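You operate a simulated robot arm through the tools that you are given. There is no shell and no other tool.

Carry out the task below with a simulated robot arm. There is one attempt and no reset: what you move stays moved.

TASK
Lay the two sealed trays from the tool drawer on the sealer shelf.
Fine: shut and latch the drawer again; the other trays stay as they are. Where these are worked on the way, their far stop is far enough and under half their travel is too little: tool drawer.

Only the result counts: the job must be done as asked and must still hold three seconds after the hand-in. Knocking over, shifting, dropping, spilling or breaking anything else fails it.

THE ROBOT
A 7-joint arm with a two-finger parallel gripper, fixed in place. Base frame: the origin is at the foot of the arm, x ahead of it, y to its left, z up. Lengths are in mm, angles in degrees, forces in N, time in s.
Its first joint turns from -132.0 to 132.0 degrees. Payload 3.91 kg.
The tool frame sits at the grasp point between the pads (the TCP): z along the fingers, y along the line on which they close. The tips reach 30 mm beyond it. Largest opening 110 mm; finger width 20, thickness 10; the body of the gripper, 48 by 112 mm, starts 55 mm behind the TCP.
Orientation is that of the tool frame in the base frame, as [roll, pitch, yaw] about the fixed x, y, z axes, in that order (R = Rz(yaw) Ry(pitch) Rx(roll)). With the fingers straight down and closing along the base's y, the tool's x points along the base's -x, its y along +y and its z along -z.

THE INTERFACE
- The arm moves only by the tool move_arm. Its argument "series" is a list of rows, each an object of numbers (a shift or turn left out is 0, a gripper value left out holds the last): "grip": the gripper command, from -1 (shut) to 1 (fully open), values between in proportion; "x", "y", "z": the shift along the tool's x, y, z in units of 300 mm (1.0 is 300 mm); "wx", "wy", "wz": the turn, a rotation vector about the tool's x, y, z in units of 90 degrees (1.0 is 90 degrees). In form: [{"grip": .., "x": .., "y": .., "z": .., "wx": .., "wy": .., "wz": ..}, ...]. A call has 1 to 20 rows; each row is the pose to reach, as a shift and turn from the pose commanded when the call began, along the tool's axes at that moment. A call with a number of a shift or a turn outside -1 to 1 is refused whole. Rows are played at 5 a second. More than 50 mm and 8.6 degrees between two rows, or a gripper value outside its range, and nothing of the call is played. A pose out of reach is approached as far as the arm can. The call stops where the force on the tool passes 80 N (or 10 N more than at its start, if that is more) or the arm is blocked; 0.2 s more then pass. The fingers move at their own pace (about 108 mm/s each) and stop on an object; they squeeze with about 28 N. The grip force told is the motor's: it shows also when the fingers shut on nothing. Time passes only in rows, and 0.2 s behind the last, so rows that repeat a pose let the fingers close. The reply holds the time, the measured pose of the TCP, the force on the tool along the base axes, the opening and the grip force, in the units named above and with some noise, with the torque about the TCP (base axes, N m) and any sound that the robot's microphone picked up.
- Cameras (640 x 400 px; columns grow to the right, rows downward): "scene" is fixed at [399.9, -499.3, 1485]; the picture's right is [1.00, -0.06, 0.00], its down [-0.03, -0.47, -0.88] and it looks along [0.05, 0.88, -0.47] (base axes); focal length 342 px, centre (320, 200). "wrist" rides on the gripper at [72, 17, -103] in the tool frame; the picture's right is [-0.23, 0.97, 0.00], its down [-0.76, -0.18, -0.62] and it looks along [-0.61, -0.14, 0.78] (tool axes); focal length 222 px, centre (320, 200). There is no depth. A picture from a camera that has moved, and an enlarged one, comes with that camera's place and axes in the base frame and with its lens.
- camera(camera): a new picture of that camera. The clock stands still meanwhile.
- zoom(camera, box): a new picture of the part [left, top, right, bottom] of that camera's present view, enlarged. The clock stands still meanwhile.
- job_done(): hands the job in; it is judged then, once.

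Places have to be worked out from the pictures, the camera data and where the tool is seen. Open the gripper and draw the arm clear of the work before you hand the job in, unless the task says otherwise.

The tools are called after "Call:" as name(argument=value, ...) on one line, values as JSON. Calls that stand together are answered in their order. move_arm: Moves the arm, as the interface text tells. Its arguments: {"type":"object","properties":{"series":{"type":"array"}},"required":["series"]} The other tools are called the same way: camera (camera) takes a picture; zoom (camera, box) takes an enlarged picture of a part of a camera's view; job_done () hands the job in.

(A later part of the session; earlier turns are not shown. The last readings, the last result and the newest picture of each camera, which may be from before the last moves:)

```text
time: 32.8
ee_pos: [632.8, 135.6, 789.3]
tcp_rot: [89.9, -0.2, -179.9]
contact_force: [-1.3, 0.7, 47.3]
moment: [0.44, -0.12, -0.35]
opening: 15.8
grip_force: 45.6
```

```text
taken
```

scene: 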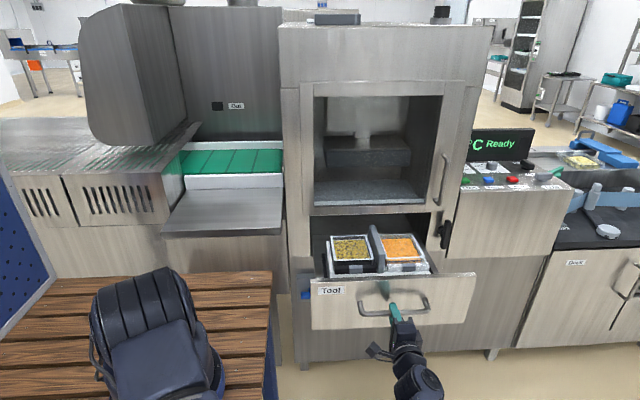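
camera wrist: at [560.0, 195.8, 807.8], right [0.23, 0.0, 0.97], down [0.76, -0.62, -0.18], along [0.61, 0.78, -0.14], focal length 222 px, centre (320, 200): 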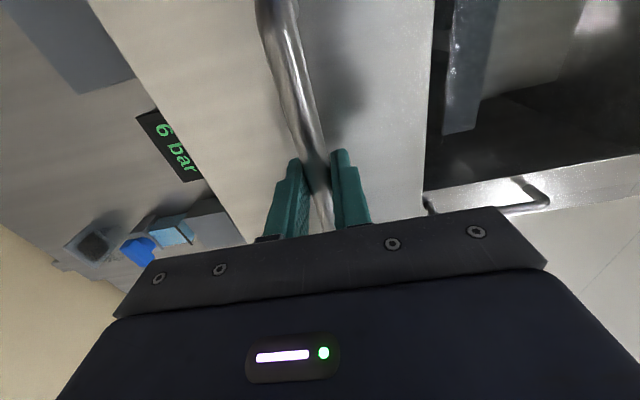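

Call:
zoom(camera="scene", box=[300, 205, 480, 315])

Call:
move_arm(series=[{"grip": -1, "z": -0.03}, {"z": -0.06}, {"z": -0.1}, {"z": -0.14}, {"z": -0.18}, {"z": -0.22}, {"z": -0.26}])

Call:
camera(camera="scene")

```text
3.56 times, centred on (390, 260) of scene
camera zoom: at [399.9, -499.3, 1485.0], right [1.0, -0.06, 0.0], down [-0.03, -0.47, -0.88], along [0.05, 0.88, -0.47], focal length 1217 px, centre (71, -13)
```

zoom: 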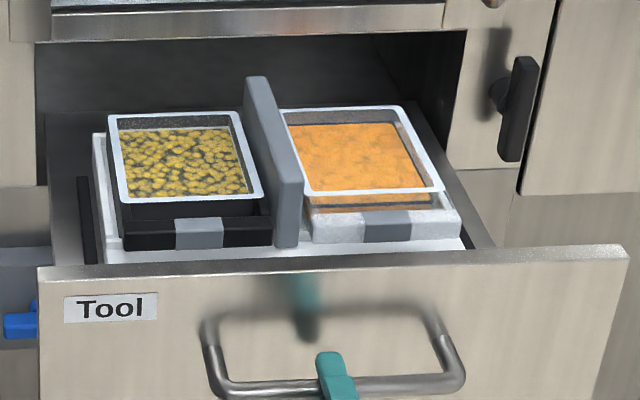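

```text
time: 34.4
ee_pos: [633.2, 57.5, 788.5]
tcp_rot: [90.0, -0.2, 180.0]
contact_force: [-0.1, -0.2, 0.9]
moment: [-0.01, -0.01, -0.02]
opening: 0.0
grip_force: 37.8
```

```text
taken
```

scene: 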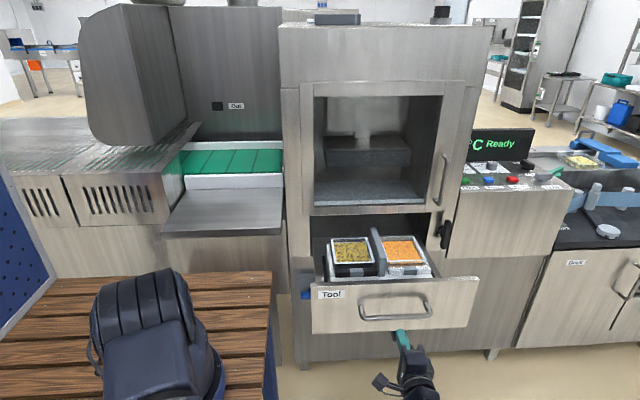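

The drawer reached its far stop and the fingers slid off the bar. Now let me look closely at the trays.

Call:
zoom(camera="scene", box=[310, 215, 450, 300])

```text
4.57 times, centred on (380, 258) of scene
camera zoom: at [399.9, -499.3, 1485.0], right [1.0, -0.06, 0.0], down [-0.03, -0.47, -0.88], along [0.05, 0.88, -0.47], focal length 1565 px, centre (46, -63)
```

zoom: 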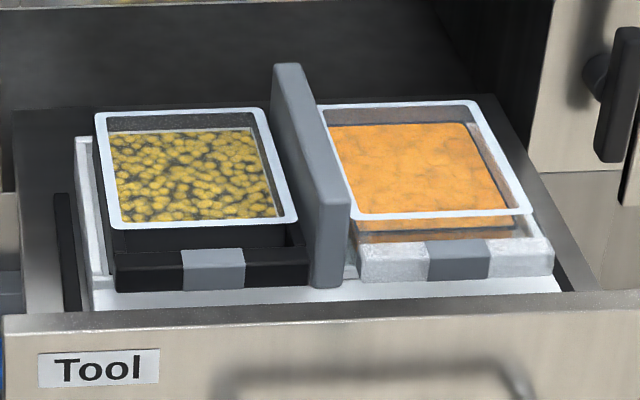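

Two trays sit side by side with a divider between. I'll raise the arm and return the tool to pointing down so the wrist camera can look into the drawer from above.

Call:
move_arm(series=[{"grip": -1, "y": 0.1}, {"y": 0.2}, {"y": 0.3, "wx": 0.05}, {"y": 0.4, "wx": 0.13}, {"y": 0.5, "wx": 0.21}, {"y": 0.6, "wx": 0.29}, {"y": 0.7, "wx": 0.37}, {"y": 0.8, "wx": 0.45}, {"y": 0.88, "wx": 0.53}, {"y": 0.95, "wx": 0.61}, {"y": 1.0, "wx": 0.69}])

Call:
camera(camera="wrist")

Call:
camera(camera="scene")

```text
time: 36.8
ee_pos: [635.0, 55.9, 1088.5]
tcp_rot: [152.1, -0.2, 179.9]
contact_force: [0.7, -0.8, 0.4]
moment: [0.08, 0.03, 0.06]
opening: 0.0
grip_force: 37.6
```

```text
taken
camera wrist: at [562.2, 21.3, 1189.7], right [0.23, 0.86, 0.45], down [0.76, -0.45, 0.47], along [0.6, 0.24, -0.76], focal length 222 px, centre (320, 200)
```

wrist: 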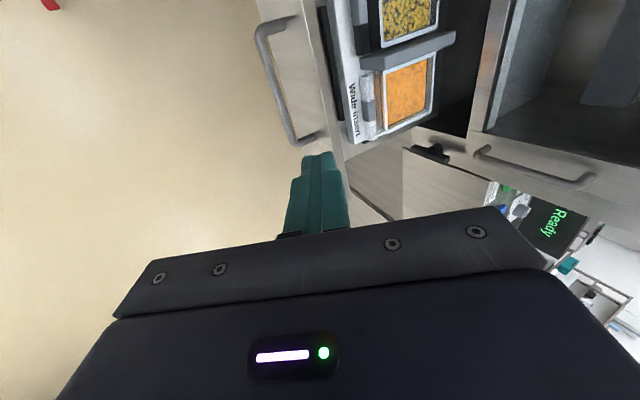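

```text
taken
```

scene: 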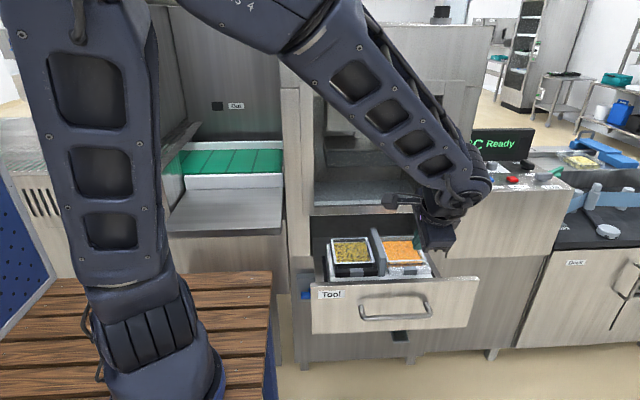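

Call:
zoom(camera="wrist", box=[310, 0, 480, 160])

Call:
zoom(camera="scene", box=[310, 215, 450, 300])

```text
2.50 times, centred on (395, 80) of wrist
camera zoom: at [562.2, 21.3, 1189.7], right [0.23, 0.86, 0.45], down [0.76, -0.45, 0.47], along [0.6, 0.24, -0.76], focal length 555 px, centre (132, 500)
```

zoom: 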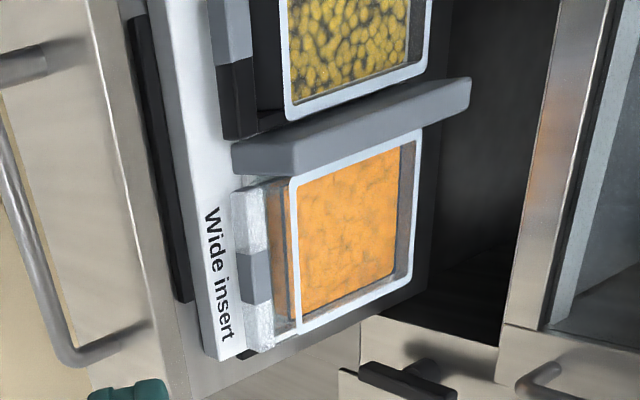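

```text
4.57 times, centred on (380, 258) of scene
camera zoom: at [399.9, -499.3, 1485.0], right [1.0, -0.06, 0.0], down [-0.03, -0.47, -0.88], along [0.05, 0.88, -0.47], focal length 1565 px, centre (46, -63)
```

zoom: 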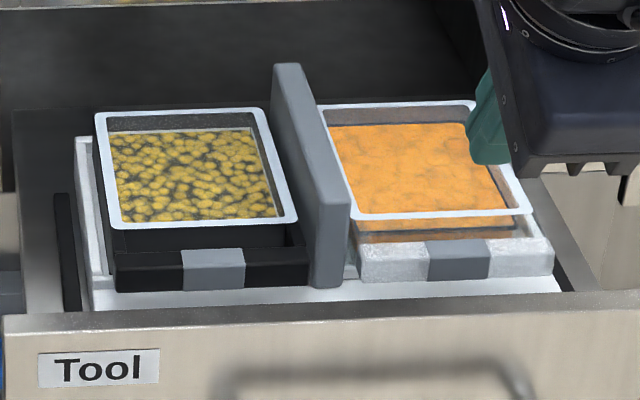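

The insert reads "Wide insert" and the trays' rims are around z≈837 at y≈315–440, but I can't yet tell how they sit or which are sealed. I'll go above the drawer with a vertical tool for close-ups.

Call:
move_arm(series=[{"grip": 0, "y": 0.08, "z": 0.06, "wx": 0.06}, {"y": 0.16, "z": 0.12, "wx": 0.12}, {"y": 0.24, "z": 0.18, "wx": 0.19}, {"y": 0.33, "z": 0.24, "wx": 0.25}, {"y": 0.41, "z": 0.293, "wx": 0.31}])

Call:
move_arm(series=[{"grip": 1, "y": 0.03, "wz": -0.08}, {"y": 0.06, "wz": -0.16}, {"y": 0.09, "wz": -0.24}, {"y": 0.12, "wz": -0.32}, {"y": 0.15, "wz": -0.4}, {"y": 0.18, "wz": -0.48}, {"y": 0.21, "wz": -0.56}, {"y": 0.24, "wz": -0.64}, {"y": 0.27, "wz": -0.72}, {"y": 0.29, "wz": -0.8}, {"y": 0.31, "wz": -0.88}, {"y": 0.31, "wz": -0.94}, {"y": 0.31, "wz": -1.0}])

Call:
camera(camera="wrist")

Call:
zoom(camera="wrist", box=[190, 0, 460, 200])

```text
time: 38.0
ee_pos: [631.3, 206.8, 1068.9]
tcp_rot: [-179.9, -0.1, 180.0]
contact_force: [0.9, -0.8, -0.3]
moment: [0.04, -0.03, 0.04]
opening: 54.8
grip_force: 0.0
```

```text
time: 40.8
ee_pos: [633.1, 299.8, 1069.9]
tcp_rot: [179.8, -0.1, -90.0]
contact_force: [0.0, -0.1, -0.3]
moment: [0.0, -0.02, 0.0]
opening: 110.2
grip_force: 0.0
```

```text
taken
camera wrist: at [617.2, 227.0, 1173.9], right [-0.97, 0.22, 0.0], down [0.18, 0.76, 0.62], along [0.14, 0.61, -0.78], focal length 222 px, centre (320, 200)
```

wrist: 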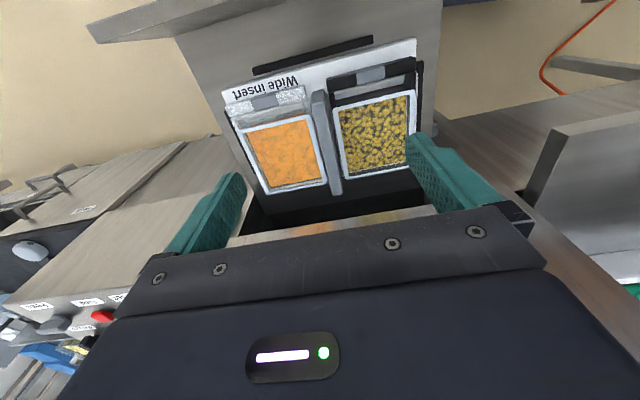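

```text
2.00 times, centred on (325, 100) of wrist
camera zoom: at [617.2, 227.0, 1173.9], right [-0.97, 0.22, 0.0], down [0.18, 0.76, 0.62], along [0.14, 0.61, -0.78], focal length 444 px, centre (310, 400)
```

zoom: 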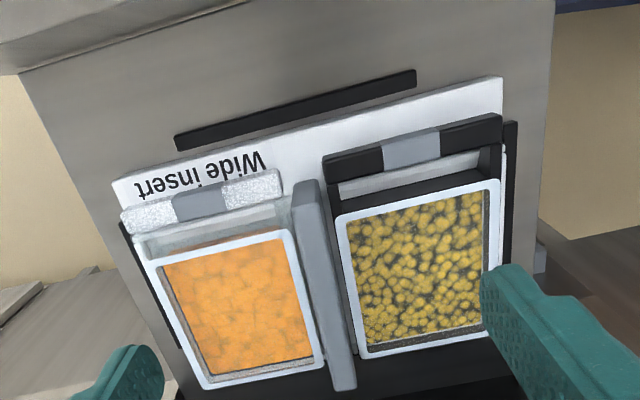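

The trays seem to have U-shaped front handles with a grey grip band in the centre. Zooming further on each.

Call:
zoom(camera="wrist", box=[325, 50, 425, 190])

Call:
zoom(camera="wrist", box=[220, 70, 340, 210])

Call:
zoom(camera="scene", box=[320, 225, 440, 285])

```text
2.86 times, centred on (375, 120) of wrist
camera zoom: at [617.2, 227.0, 1173.9], right [-0.97, 0.22, 0.0], down [0.18, 0.76, 0.62], along [0.14, 0.61, -0.78], focal length 635 px, centre (163, 429)
```

zoom: 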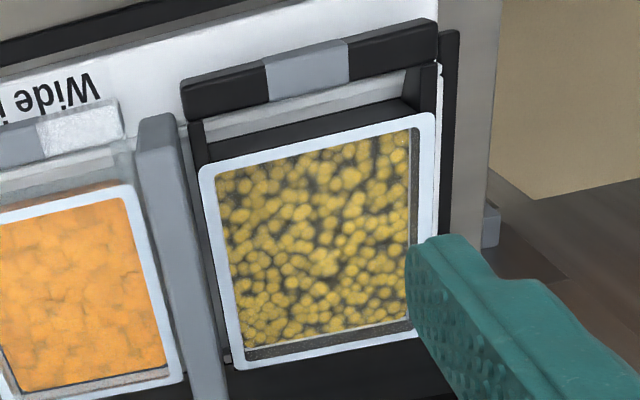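

```text
2.86 times, centred on (280, 140) of wrist
camera zoom: at [617.2, 227.0, 1173.9], right [-0.97, 0.22, 0.0], down [0.18, 0.76, 0.62], along [0.14, 0.61, -0.78], focal length 635 px, centre (434, 371)
```

zoom: 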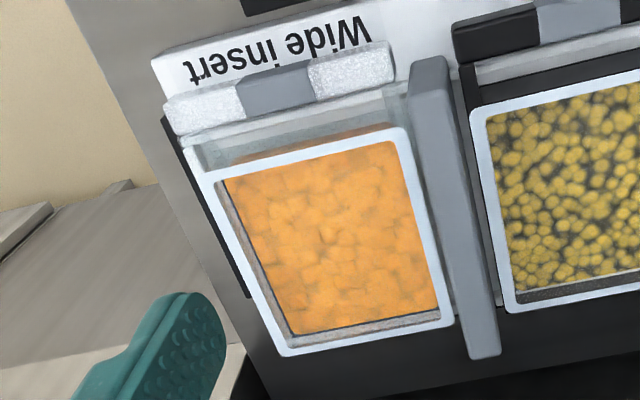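

```text
5.33 times, centred on (380, 255) of scene
camera zoom: at [399.9, -499.3, 1485.0], right [1.0, -0.06, 0.0], down [-0.03, -0.47, -0.88], along [0.05, 0.88, -0.47], focal length 1826 px, centre (0, -93)
```

zoom: 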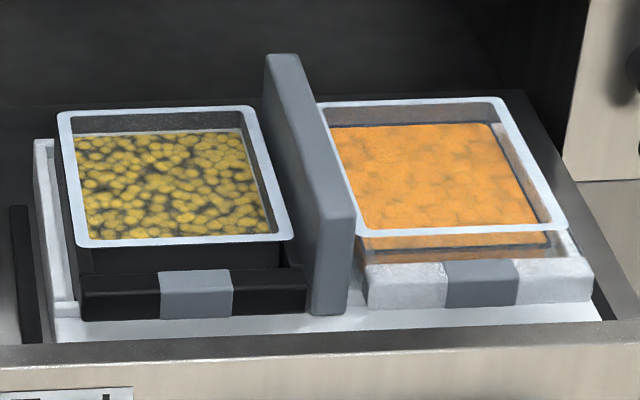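

Both trays look film-sealed, each with a front handle bar: bands at about (558,303,803) and (722,302,804). I want a lower side view for the bar height and clearance above the insert plate before gripping.

Call:
move_arm(series=[{"x": 0.031, "y": 0.009, "z": 0.074, "wy": -0.083}, {"x": 0.062, "y": 0.018, "z": 0.148, "wy": -0.167}, {"x": 0.093, "y": 0.027, "z": 0.221, "wy": -0.25}, {"x": 0.125, "y": 0.035, "z": 0.295, "wy": -0.333}, {"x": 0.156, "y": 0.044, "z": 0.369, "wy": -0.417}, {"x": 0.187, "y": 0.053, "z": 0.443, "wy": -0.5}])

Call:
camera(camera="wrist")

Call:
zoom(camera="wrist", box=[180, 0, 460, 180])

```text
time: 42.2
ee_pos: [618.3, 246.0, 936.7]
tcp_rot: [179.8, 45.1, -89.9]
contact_force: [-0.6, 0.6, -0.6]
moment: [-0.07, -0.03, -0.05]
opening: 109.8
grip_force: 0.2
```

```text
taken
camera wrist: at [600.8, 120.6, 959.2], right [-0.97, 0.16, 0.16], down [0.18, 0.1, 0.98], along [0.14, 0.98, -0.12], focal length 222 px, centre (320, 200)
```

wrist: 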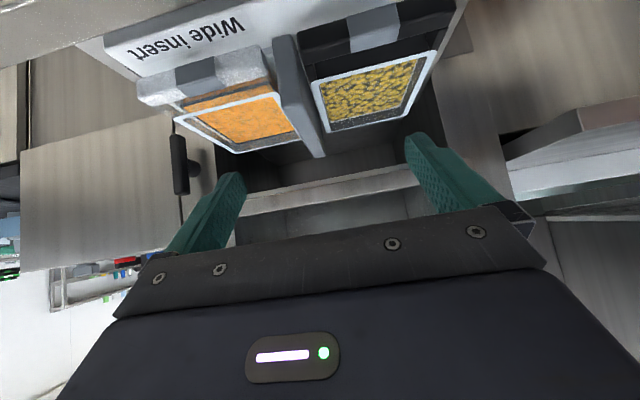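

```text
2.22 times, centred on (320, 90) of wrist
camera zoom: at [600.8, 120.6, 959.2], right [-0.97, 0.16, 0.16], down [0.18, 0.1, 0.98], along [0.14, 0.98, -0.12], focal length 494 px, centre (320, 444)
```

zoom: 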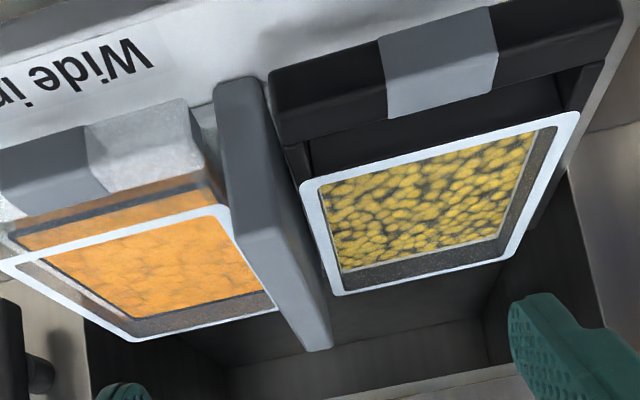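

Call:
zoom(camera="wrist", box=[290, 0, 460, 80])

Call:
zoom(camera="wrist", box=[130, 30, 320, 150])

```text
3.76 times, centred on (375, 40) of wrist
camera zoom: at [600.8, 120.6, 959.2], right [-0.97, 0.16, 0.16], down [0.18, 0.1, 0.98], along [0.14, 0.98, -0.12], focal length 836 px, centre (113, 802)
```

zoom: 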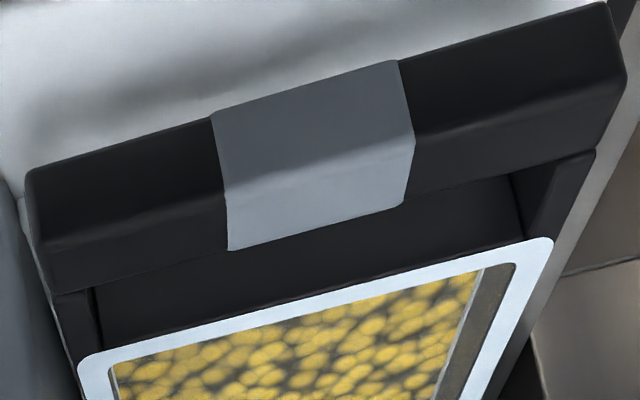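

```text
3.33 times, centred on (225, 90) of wrist
camera zoom: at [600.8, 120.6, 959.2], right [-0.97, 0.16, 0.16], down [0.18, 0.1, 0.98], along [0.14, 0.98, -0.12], focal length 740 px, centre (637, 567)
```

zoom: 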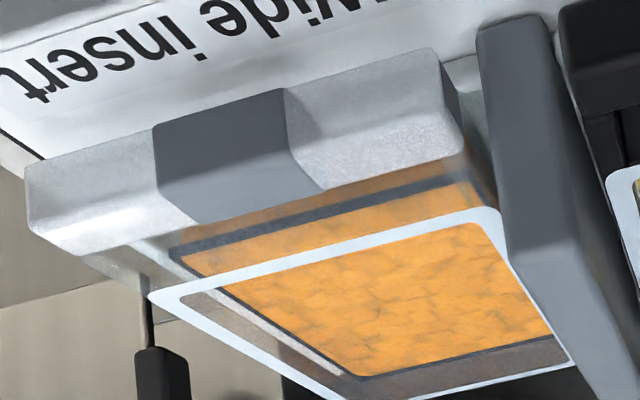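

Measured: handle bar spans y≈294–312, z≈790–809; insert plate top z≈770; rim front at y≈337, z≈810. Before picking, I'll survey the steel shelf with the wrist camera to fix its height and extents.

Call:
move_arm(series=[{"x": -0.075, "y": 0.02, "z": -0.035, "wy": 0.07}, {"x": -0.15, "y": 0.1, "z": -0.07, "wy": 0.14}, {"x": -0.225, "y": 0.2, "z": -0.104, "wy": 0.21}, {"x": -0.3, "y": 0.32, "z": -0.139, "wy": 0.29}, {"x": -0.376, "y": 0.44, "z": -0.174, "wy": 0.36}, {"x": -0.45, "y": 0.56, "z": -0.208, "wy": 0.43}, {"x": -0.526, "y": 0.667, "z": -0.243, "wy": 0.5}])

Call:
move_arm(series=[{"x": -0.05, "y": 0.12}, {"x": -0.1, "y": 0.24}, {"x": -0.155, "y": 0.36}, {"x": -0.21, "y": 0.48}, {"x": -0.26, "y": 0.6}, {"x": -0.313, "y": 0.727}])

Call:
camera(camera="wrist")

Call:
camera(camera="scene")

```text
time: 43.8
ee_pos: [419.0, 302.0, 1101.6]
tcp_rot: [179.9, -0.1, -90.0]
contact_force: [0.8, -1.1, -0.4]
moment: [0.03, 0.03, 0.04]
opening: 110.1
grip_force: 0.0
```

```text
time: 45.2
ee_pos: [198.4, 396.6, 1100.3]
tcp_rot: [179.9, 0.0, -90.0]
contact_force: [0.6, -1.0, -0.3]
moment: [0.03, -0.01, 0.0]
opening: 110.2
grip_force: 0.1
```

```text
taken
camera wrist: at [182.3, 323.9, 1204.2], right [-0.97, 0.23, 0.0], down [0.18, 0.76, 0.62], along [0.14, 0.61, -0.78], focal length 222 px, centre (320, 200)
```

wrist: 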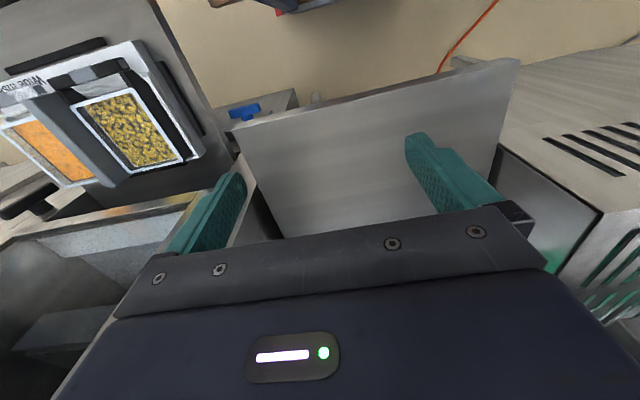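

```text
taken
```

scene: 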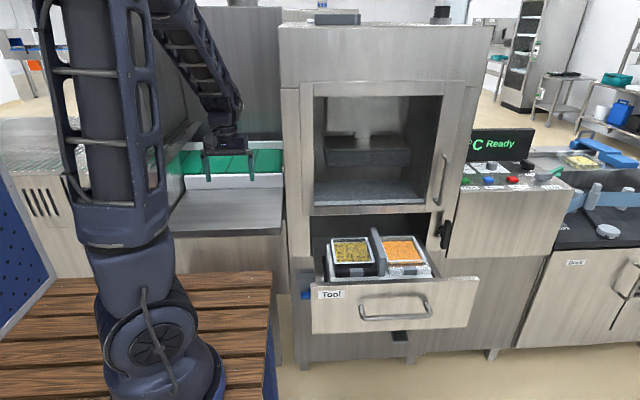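

Shelf measured: z≈912, front edge y≈403, x from about -27 to 326, back near y≈680. Let me double check the trays (film, other trays hidden behind) from this side view.

Call:
zoom(camera="wrist", box=[0, 30, 220, 230])

Call:
zoom(camera="scene", box=[560, 140, 620, 180])

Call:
zoom(camera="scene", box=[310, 205, 450, 285])

```text
2.00 times, centred on (110, 130) of wrist
camera zoom: at [182.3, 323.9, 1204.2], right [-0.97, 0.23, 0.0], down [0.18, 0.76, 0.62], along [0.14, 0.61, -0.78], focal length 444 px, centre (740, 340)
```

zoom: 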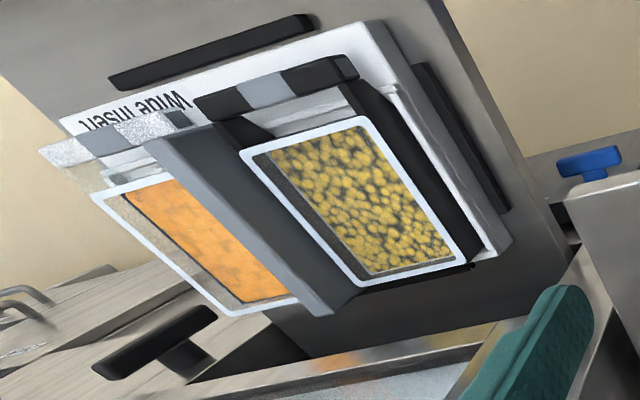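

```text
10.00 times, centred on (590, 160) of scene
camera zoom: at [399.9, -499.3, 1485.0], right [1.0, -0.06, 0.0], down [-0.03, -0.47, -0.88], along [0.05, 0.88, -0.47], focal length 3423 px, centre (-2380, 600)
```

zoom: 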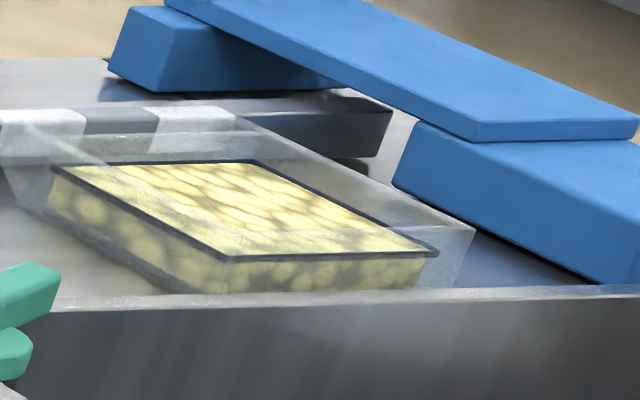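

```text
4.57 times, centred on (380, 245) of scene
camera zoom: at [399.9, -499.3, 1485.0], right [1.0, -0.06, 0.0], down [-0.03, -0.47, -0.88], along [0.05, 0.88, -0.47], focal length 1565 px, centre (46, -6)
```

zoom: 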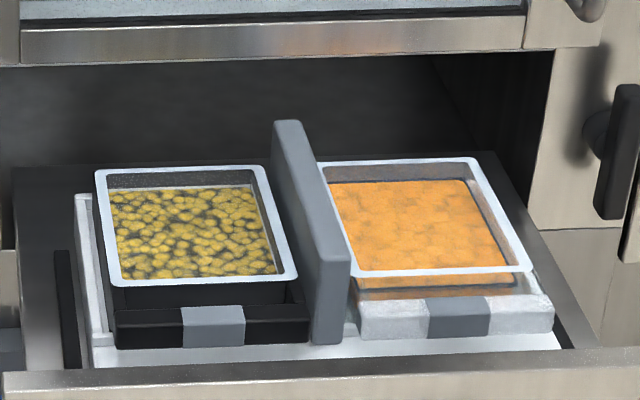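

Both drawer trays have a white film rim (sealed), unlike the open tray on the right bench. I'll rotate back to closing along y and move above the black tray's grip band.

Call:
move_arm(series=[{"grip": 0, "x": 0.024, "y": -0.064, "wz": 0.08}, {"x": 0.048, "y": -0.128, "wz": 0.16}, {"x": 0.072, "y": -0.192, "wz": 0.24}, {"x": 0.096, "y": -0.256, "wz": 0.32}, {"x": 0.12, "y": -0.32, "wz": 0.4}, {"x": 0.144, "y": -0.384, "wz": 0.48}, {"x": 0.168, "y": -0.448, "wz": 0.56}, {"x": 0.192, "y": -0.512, "wz": 0.64}, {"x": 0.216, "y": -0.576, "wz": 0.72}, {"x": 0.24, "y": -0.64, "wz": 0.8}, {"x": 0.264, "y": -0.704, "wz": 0.88}, {"x": 0.288, "y": -0.768, "wz": 0.96}, {"x": 0.313, "y": -0.833, "wz": 1.0}])

Call:
move_arm(series=[{"grip": -0.38, "x": -0.12, "z": 0.08}, {"x": -0.24, "z": 0.18}, {"x": -0.37, "z": 0.28}, {"x": -0.37, "z": 0.38}, {"x": -0.37, "z": 0.5}])

Call:
camera(camera="wrist")

Call:
zoom(camera="scene", box=[300, 180, 460, 300])

```text
time: 48.0
ee_pos: [449.8, 303.9, 1101.2]
tcp_rot: [180.0, -0.2, 180.0]
contact_force: [-0.5, -0.7, -0.1]
moment: [0.01, -0.04, 0.0]
opening: 55.3
grip_force: 0.1
```

```text
time: 49.2
ee_pos: [559.1, 303.2, 949.6]
tcp_rot: [179.9, -0.1, -179.9]
contact_force: [0.0, -0.1, 0.8]
moment: [0.02, 0.0, -0.02]
opening: 34.2
grip_force: 0.1
```

```text
taken
camera wrist: at [486.5, 319.8, 1054.0], right [0.23, 0.97, 0.0], down [0.76, -0.18, 0.62], along [0.61, -0.14, -0.78], focal length 222 px, centre (320, 200)
```

wrist: 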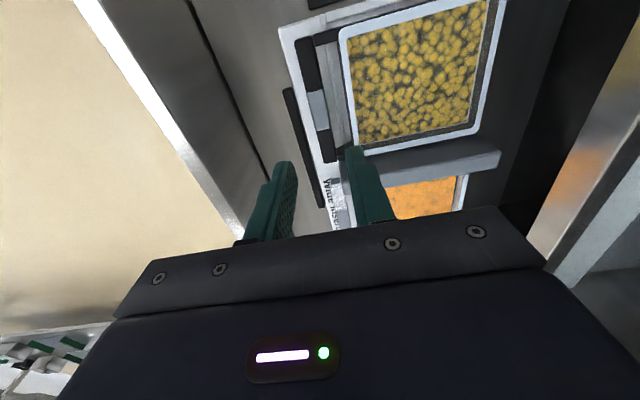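

```text
3.33 times, centred on (380, 240) of scene
camera zoom: at [399.9, -499.3, 1485.0], right [1.0, -0.06, 0.0], down [-0.03, -0.47, -0.88], along [0.05, 0.88, -0.47], focal length 1141 px, centre (120, 67)
```

zoom: 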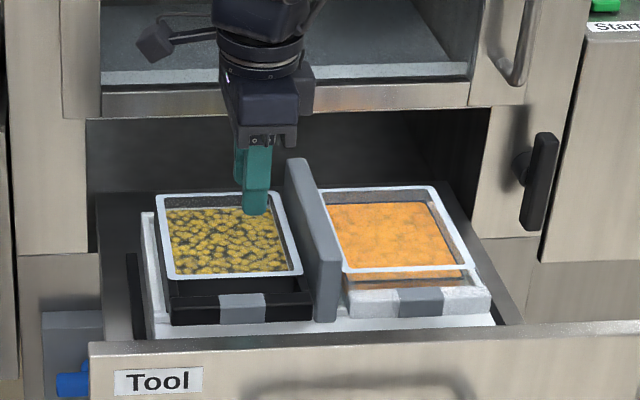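

Alignment checks out: band at (558, 302, 808) and the fingers at 34 mm opening fit the gap. I'll descend to z≈808 and close on the bar.

Call:
move_arm(series=[{"grip": -0.38, "z": 0.1}, {"z": 0.2}, {"z": 0.3}, {"z": 0.38}, {"z": 0.43}, {"z": 0.472}, {"z": 0.472}])

Call:
camera(camera="wrist")

Call:
zoom(camera="scene", box=[300, 180, 460, 300])

```text
time: 50.8
ee_pos: [559.5, 306.2, 808.4]
tcp_rot: [179.9, -0.1, -179.9]
contact_force: [-0.7, 1.3, 11.4]
moment: [0.31, 0.01, 0.03]
opening: 34.7
grip_force: 0.4
```

```text
taken
camera wrist: at [486.6, 321.9, 913.2], right [0.23, 0.97, 0.0], down [0.76, -0.18, 0.62], along [0.61, -0.14, -0.78], focal length 222 px, centre (320, 200)
```

wrist: 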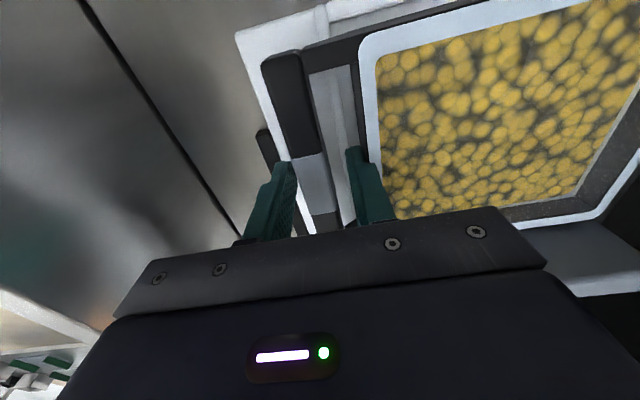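

```text
3.33 times, centred on (380, 240) of scene
camera zoom: at [399.9, -499.3, 1485.0], right [1.0, -0.06, 0.0], down [-0.03, -0.47, -0.88], along [0.05, 0.88, -0.47], focal length 1141 px, centre (120, 67)
```

zoom: 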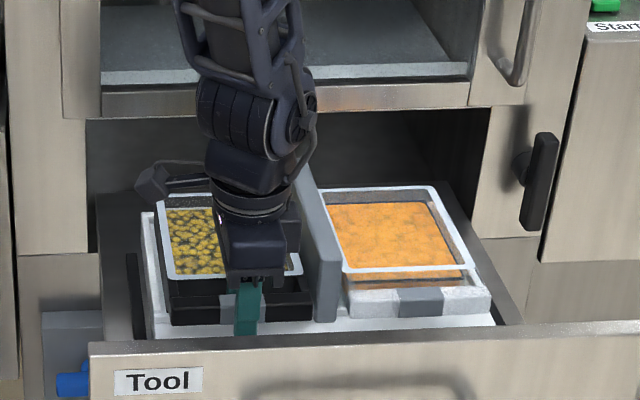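

There's a light 11 N upward contact and a 3 mm shift in y. I'll zoom to see what the fingers touch before closing.

Call:
zoom(camera="wrist", box=[230, 30, 420, 240])

Call:
zoom(camera="scene", box=[330, 230, 400, 275])

```text
1.90 times, centred on (325, 135) of wrist
camera zoom: at [486.6, 321.9, 913.2], right [0.23, 0.97, 0.0], down [0.76, -0.18, 0.62], along [0.61, -0.14, -0.78], focal length 423 px, centre (310, 324)
```

zoom: 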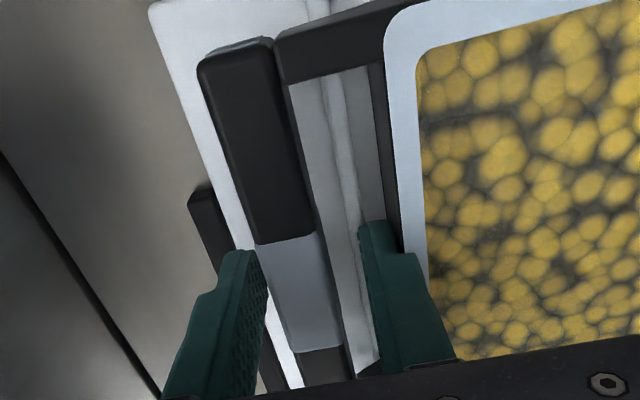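

```text
8.89 times, centred on (365, 252) of scene
camera zoom: at [399.9, -499.3, 1485.0], right [1.0, -0.06, 0.0], down [-0.03, -0.47, -0.88], along [0.05, 0.88, -0.47], focal length 3043 px, centre (-80, -267)
```

zoom: 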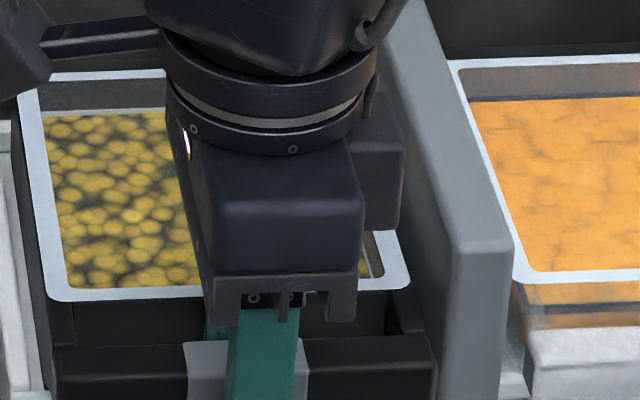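

A ridge on the insert plate runs between the bar and tray; the rear fingertip touches it. I'll raise 5 mm, recentre y, then close on the bar.

Call:
move_arm(series=[{"grip": -0.38, "z": -0.01}, {"z": -0.018}, {"z": -0.018}, {"grip": -1, "z": -0.018}, {"grip": -1, "z": -0.018}, {"grip": -1, "z": -0.018}, {"grip": -1, "z": -0.018}])

Call:
zoom(camera="wrist", box=[230, 30, 420, 240])

```text
time: 52.4
ee_pos: [559.8, 305.5, 813.8]
tcp_rot: [180.0, -0.2, -180.0]
contact_force: [1.1, -1.2, -0.4]
moment: [-0.04, 0.08, -0.05]
opening: 17.8
grip_force: 28.5
```

```text
1.90 times, centred on (325, 135) of wrist
camera zoom: at [487.2, 321.1, 917.8], right [0.23, 0.97, 0.0], down [0.76, -0.18, 0.62], along [0.6, -0.14, -0.78], focal length 423 px, centre (310, 324)
```

zoom: 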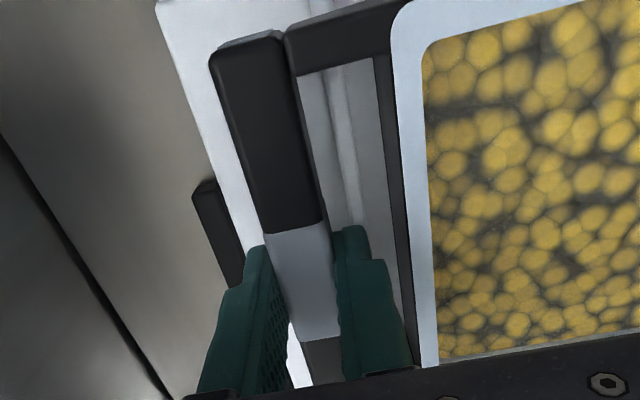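

Bar gripped (17.8 mm, 28.5 N, no side loads). Lifting slowly 45 mm to see how the tray behaves.

Call:
move_arm(series=[{"grip": -1, "z": -0.015}, {"z": -0.03}, {"z": -0.05}, {"z": -0.07}, {"z": -0.09}, {"z": -0.11}, {"z": -0.13}, {"z": -0.15}, {"z": -0.15}])

Call:
camera(camera="wrist")

Call:
zoom(camera="scene", box=[300, 180, 460, 300])

```text
time: 54.4
ee_pos: [559.9, 305.7, 858.0]
tcp_rot: [179.9, -0.2, 179.9]
contact_force: [-0.4, -0.2, -2.4]
moment: [-0.2, 0.02, -0.01]
opening: 17.7
grip_force: 28.4
```

```text
taken
camera wrist: at [487.3, 320.2, 962.7], right [0.23, 0.97, 0.0], down [0.76, -0.18, 0.62], along [0.6, -0.14, -0.78], focal length 222 px, centre (320, 200)
```

wrist: 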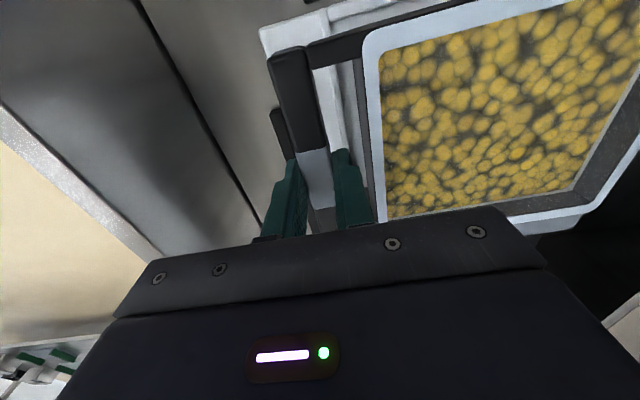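

```text
3.33 times, centred on (380, 240) of scene
camera zoom: at [399.9, -499.3, 1485.0], right [1.0, -0.06, 0.0], down [-0.03, -0.47, -0.88], along [0.05, 0.88, -0.47], focal length 1141 px, centre (120, 67)
```

zoom: 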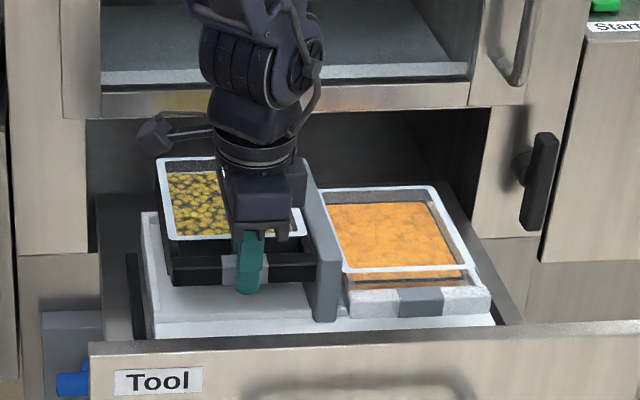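

The tray lifts level (≈2.4 N). I'll raise it to z≈1020 and carry it left to x≈300 in front of the machine.

Call:
move_arm(series=[{"grip": -1, "z": -0.07}, {"z": -0.16}, {"z": -0.26}, {"z": -0.36}, {"z": -0.46}, {"z": -0.54}, {"x": 0.05, "y": -0.01, "z": -0.54}, {"x": 0.14, "y": -0.02, "z": -0.54}, {"x": 0.25, "y": -0.02, "z": -0.54}, {"x": 0.36, "y": -0.02, "z": -0.54}, {"x": 0.47, "y": -0.02, "z": -0.54}, {"x": 0.58, "y": -0.02, "z": -0.54}, {"x": 0.69, "y": -0.02, "z": -0.54}, {"x": 0.78, "y": -0.02, "z": -0.54}, {"x": 0.84, "y": -0.02, "z": -0.54}, {"x": 0.867, "y": -0.02, "z": -0.54}])

Call:
camera(camera="scene")

Call:
camera(camera="wrist")

```text
time: 57.8
ee_pos: [300.2, 297.8, 1020.5]
tcp_rot: [-180.0, -0.2, -180.0]
contact_force: [0.3, 0.3, -2.1]
moment: [-0.25, -0.05, 0.0]
opening: 17.8
grip_force: 28.0
```

```text
taken
```

scene: 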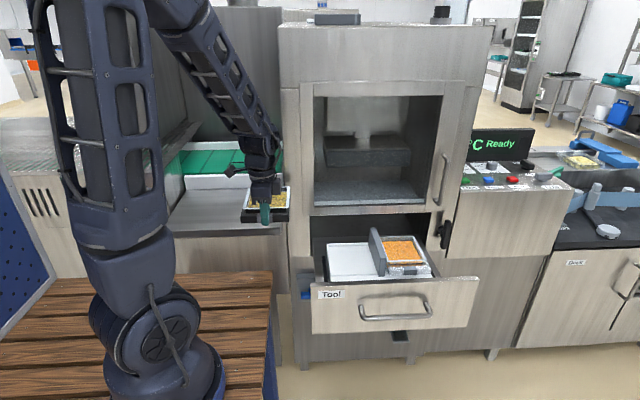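

```text
taken
camera wrist: at [227.9, 313.2, 1125.3], right [0.23, 0.97, 0.0], down [0.76, -0.18, 0.62], along [0.6, -0.14, -0.78], focal length 222 px, centre (320, 200)
```

wrist: 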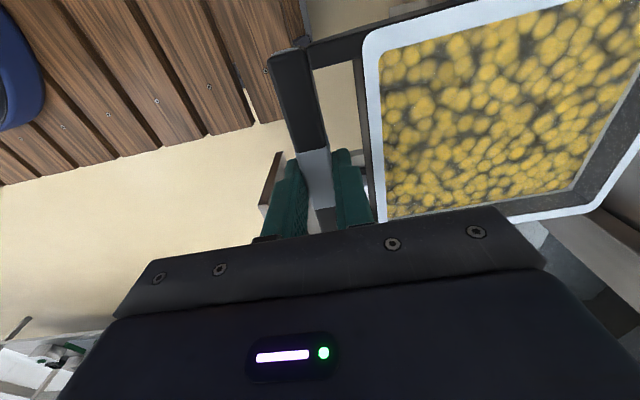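

Now carry the tray over the shelf to about (75, 455).

Call:
move_arm(series=[{"grip": -1, "x": 0.05, "y": 0.035}, {"x": 0.13, "y": 0.09}, {"x": 0.23, "y": 0.16}, {"x": 0.33, "y": 0.23}, {"x": 0.43, "y": 0.3}, {"x": 0.53, "y": 0.37}, {"x": 0.63, "y": 0.44}, {"x": 0.71, "y": 0.495}, {"x": 0.75, "y": 0.523}, {"x": 0.75, "y": 0.523}])

Call:
camera(camera="wrist")

Call:
camera(camera="scene")

```text
time: 60.0
ee_pos: [76.7, 454.7, 1022.4]
tcp_rot: [180.0, -0.2, -180.0]
contact_force: [-0.4, 0.3, -2.6]
moment: [-0.25, -0.02, -0.01]
opening: 17.6
grip_force: 27.7
```

```text
taken
camera wrist: at [4.1, 471.1, 1126.8], right [0.23, 0.97, 0.0], down [0.76, -0.18, 0.62], along [0.6, -0.14, -0.78], focal length 222 px, centre (320, 200)
```

wrist: 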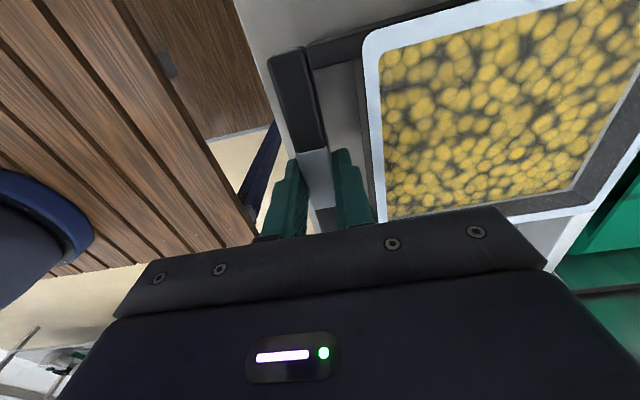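

```text
taken
```

scene: 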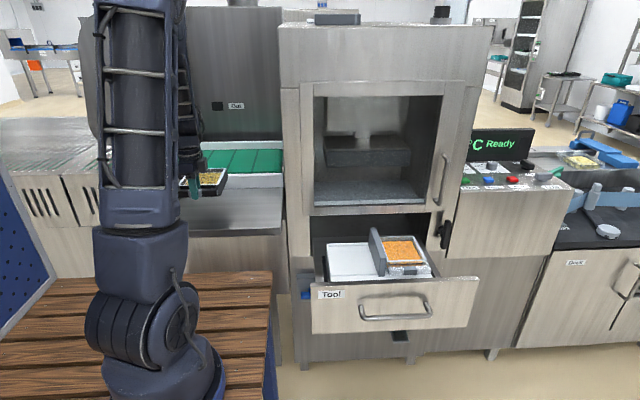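

The shelf's front edge lies at y≈405–414, so the tray is fully over the shelf. I'll descend to ~8 mm above the expected contact, then creep.

Call:
move_arm(series=[{"grip": -1, "z": 0.04}, {"z": 0.09}, {"z": 0.14}, {"z": 0.18}, {"z": 0.197}, {"z": 0.197}])

Call:
camera(camera="wrist")

Call:
zoom(camera="scene", box=[150, 130, 300, 240])

```text
time: 61.4
ee_pos: [73.6, 452.3, 963.4]
tcp_rot: [180.0, -0.2, 179.9]
contact_force: [-0.1, -0.1, -3.1]
moment: [-0.23, 0.0, -0.02]
opening: 17.5
grip_force: 28.0
```

```text
taken
camera wrist: at [2.3, 469.4, 1067.5], right [0.23, 0.97, 0.0], down [0.76, -0.18, 0.62], along [0.6, -0.14, -0.78], focal length 222 px, centre (320, 200)
```

wrist: 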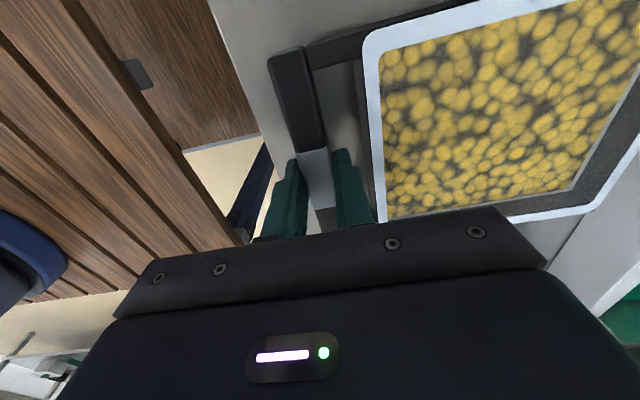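

```text
3.64 times, centred on (225, 185) of scene
camera zoom: at [399.9, -499.3, 1485.0], right [1.0, -0.06, 0.0], down [-0.03, -0.47, -0.88], along [0.05, 0.88, -0.47], focal length 1245 px, centre (666, 254)
```

zoom: 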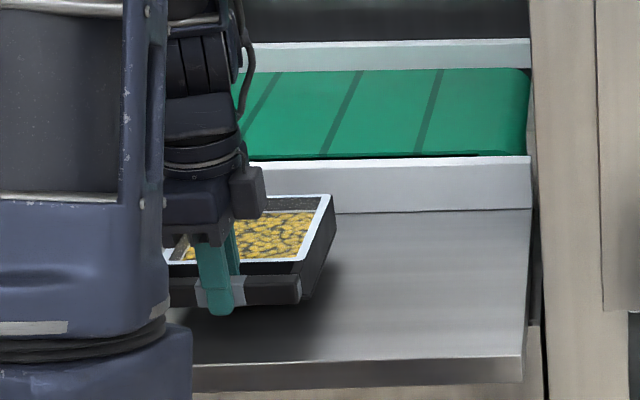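

Call:
move_arm(series=[{"grip": -1, "z": 0.007}, {"z": 0.014}, {"z": 0.02}, {"z": 0.02}])

Call:
move_arm(series=[{"grip": -1, "z": 0.005}, {"z": 0.01}, {"z": 0.01}])

```text
time: 62.4
ee_pos: [74.0, 455.0, 956.8]
tcp_rot: [180.0, -0.1, -179.9]
contact_force: [1.0, -0.3, -2.4]
moment: [-0.24, 0.0, 0.02]
opening: 17.7
grip_force: 27.8
```

```text
time: 63.2
ee_pos: [75.6, 454.1, 954.6]
tcp_rot: [180.0, -0.2, -179.9]
contact_force: [-0.3, -0.3, -2.9]
moment: [-0.26, 0.0, -0.01]
opening: 17.7
grip_force: 28.1
```

No contact yet at z≈955. Continuing in 3 mm creeps.

Call:
move_arm(series=[{"grip": -1, "z": 0.005}, {"z": 0.01}, {"z": 0.01}])

Call:
move_arm(series=[{"grip": -1, "z": 0.005}, {"z": 0.01}, {"z": 0.01}])

Call:
zoom(camera="scene", box=[180, 160, 260, 230])

```text
time: 64.0
ee_pos: [75.8, 453.4, 950.3]
tcp_rot: [-180.0, -0.2, -179.9]
contact_force: [0.7, -1.0, -2.1]
moment: [-0.2, -0.03, 0.0]
opening: 17.7
grip_force: 27.4
```

```text
time: 64.8
ee_pos: [75.4, 454.5, 947.1]
tcp_rot: [-180.0, -0.2, 180.0]
contact_force: [0.1, -0.4, -2.3]
moment: [-0.21, 0.02, 0.0]
opening: 17.7
grip_force: 28.1
```

```text
5.71 times, centred on (220, 195) of scene
camera zoom: at [399.9, -499.3, 1485.0], right [1.0, -0.06, 0.0], down [-0.03, -0.47, -0.88], along [0.05, 0.88, -0.47], focal length 1956 px, centre (891, 229)
```

zoom: 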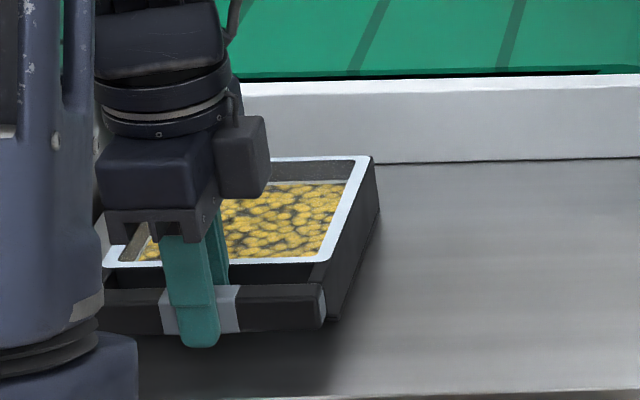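

Call:
move_arm(series=[{"grip": -1, "z": 0.006}, {"z": 0.012}, {"z": 0.012}])

Call:
move_arm(series=[{"grip": -1, "z": 0.006}, {"z": 0.012}, {"z": 0.012}])

Call:
zoom(camera="wrist", box=[200, 0, 440, 230])

```text
time: 65.6
ee_pos: [74.8, 454.3, 944.1]
tcp_rot: [179.9, -0.2, -180.0]
contact_force: [3.4, -7.9, 25.8]
moment: [0.3, -0.09, -0.1]
opening: 17.9
grip_force: 28.0
```

```text
time: 66.4
ee_pos: [75.7, 455.4, 939.8]
tcp_rot: [-180.0, -0.2, -180.0]
contact_force: [-2.2, -8.5, 24.1]
moment: [0.31, 0.05, 0.01]
opening: 19.2
grip_force: 28.5
```

```text
1.74 times, centred on (320, 115) of wrist
camera zoom: at [2.7, 470.1, 1044.9], right [0.23, 0.97, 0.0], down [0.76, -0.18, 0.62], along [0.6, -0.14, -0.78], focal length 386 px, centre (320, 348)
```

zoom: 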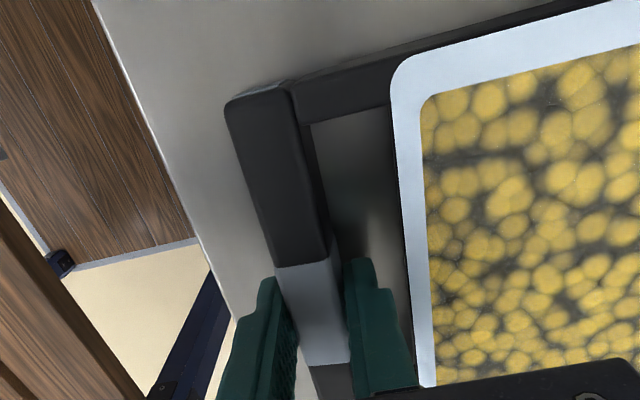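

Contact at z≈944 (25 N), so the tray is seated on the shelf (top ≈901). Opening to ~34 mm and lifting straight off.

Call:
move_arm(series=[{"grip": -0.38}, {"grip": -0.38}, {"grip": -0.38}])

Call:
move_arm(series=[{"grip": -0.38, "z": -0.05}, {"z": -0.12}, {"z": -0.22}, {"z": -0.34}, {"z": -0.46}])

Call:
camera(camera="wrist")

Call:
zoom(camera="scene", box=[150, 130, 300, 240])

```text
time: 67.2
ee_pos: [75.0, 454.6, 940.0]
tcp_rot: [-180.0, -0.1, -180.0]
contact_force: [-0.1, 0.0, -0.1]
moment: [-0.01, -0.01, 0.03]
opening: 34.1
grip_force: 0.1
```

```text
time: 68.4
ee_pos: [73.5, 453.5, 1077.2]
tcp_rot: [-179.9, -0.2, -179.8]
contact_force: [0.2, 0.1, 0.6]
moment: [0.01, -0.01, -0.05]
opening: 34.0
grip_force: 0.1
```

```text
taken
camera wrist: at [0.7, 470.5, 1181.5], right [0.23, 0.97, 0.0], down [0.76, -0.18, 0.62], along [0.6, -0.14, -0.78], focal length 222 px, centre (320, 200)
```

wrist: 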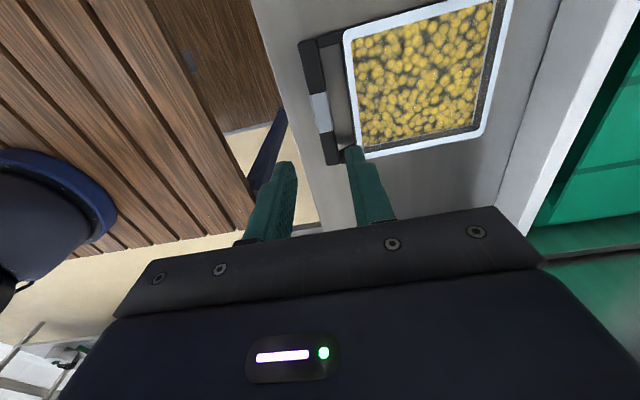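

```text
3.64 times, centred on (225, 185) of scene
camera zoom: at [399.9, -499.3, 1485.0], right [1.0, -0.06, 0.0], down [-0.03, -0.47, -0.88], along [0.05, 0.88, -0.47], focal length 1245 px, centre (666, 254)
```

zoom: 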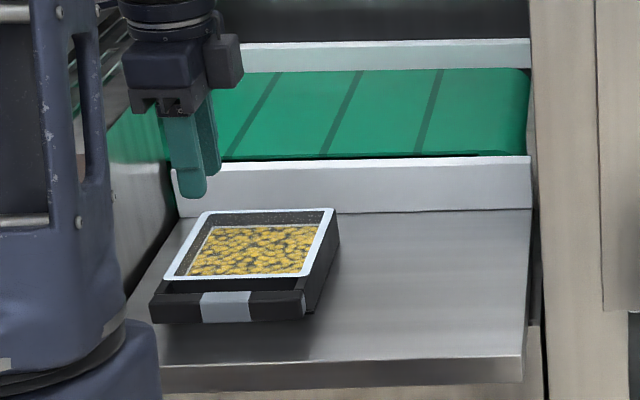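

First tray sits flat on the shelf. Now back for the second (clear) tray whose band is at about (720.5, 301, 808), moving at safe height.

Call:
move_arm(series=[{"grip": -0.38, "x": -0.1, "y": -0.1}, {"x": -0.22, "y": -0.2}, {"x": -0.34, "y": -0.3}, {"x": -0.47, "y": -0.38}, {"x": -0.6, "y": -0.45}, {"x": -0.74, "y": -0.5}, {"x": -0.88, "y": -0.507}, {"x": -1.0, "y": -0.507}])

Call:
move_arm(series=[{"x": -0.15}, {"x": -0.3}, {"x": -0.45}, {"x": -0.6}, {"x": -0.75}, {"x": -0.9}, {"x": -1.0}])

Call:
move_arm(series=[{"x": -0.08, "z": 0.1}, {"x": -0.157, "z": 0.22}, {"x": -0.157, "z": 0.34}, {"x": -0.157, "z": 0.42}])

Call:
camera(camera="wrist")

Call:
camera(camera="scene")

```text
time: 70.2
ee_pos: [375.6, 302.7, 1079.4]
tcp_rot: [180.0, -0.2, -179.9]
contact_force: [-0.2, 0.2, -0.2]
moment: [-0.02, -0.02, 0.0]
opening: 34.2
grip_force: 0.1
```

```text
time: 71.8
ee_pos: [673.7, 301.6, 1080.3]
tcp_rot: [180.0, -0.1, -179.8]
contact_force: [-0.1, 0.3, 0.1]
moment: [0.0, -0.03, 0.01]
opening: 34.4
grip_force: 0.1
```

```text
time: 72.8
ee_pos: [719.5, 303.4, 950.0]
tcp_rot: [-180.0, -0.3, -179.7]
contact_force: [-0.7, 0.5, 0.5]
moment: [0.0, -0.03, 0.04]
opening: 33.9
grip_force: 0.0
```

```text
taken
camera wrist: at [647.8, 319.4, 1056.4], right [0.23, 0.97, 0.0], down [0.76, -0.18, 0.62], along [0.6, -0.14, -0.78], focal length 222 px, centre (320, 200)
```

wrist: 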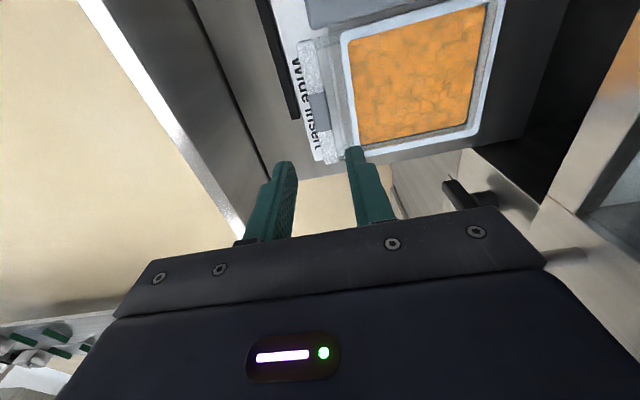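

```text
taken
```

scene: 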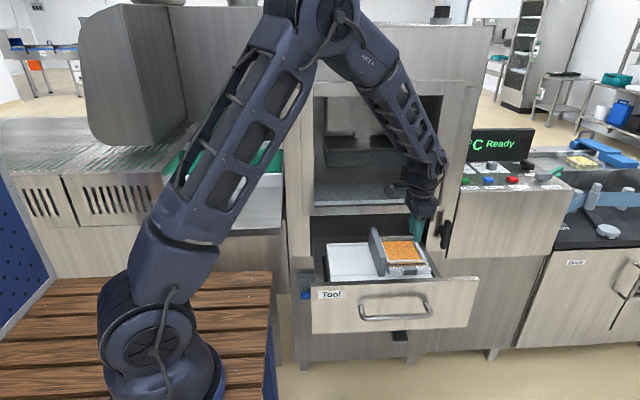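

Call:
zoom(camera="wrist", box=[250, 20, 410, 180])

```text
2.50 times, centred on (330, 100) of wrist
camera zoom: at [647.8, 319.4, 1056.4], right [0.23, 0.97, 0.0], down [0.76, -0.18, 0.62], along [0.6, -0.14, -0.78], focal length 555 px, centre (295, 450)
```

zoom: 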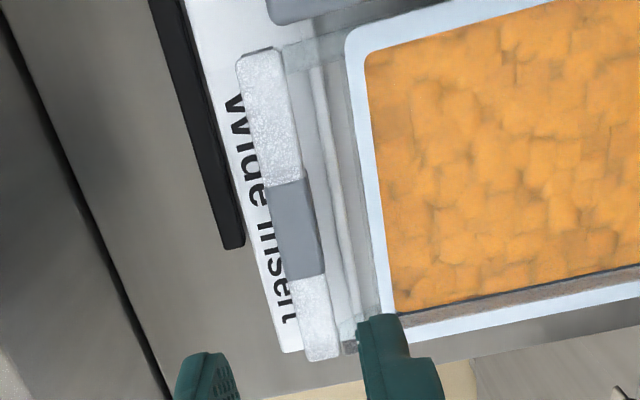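

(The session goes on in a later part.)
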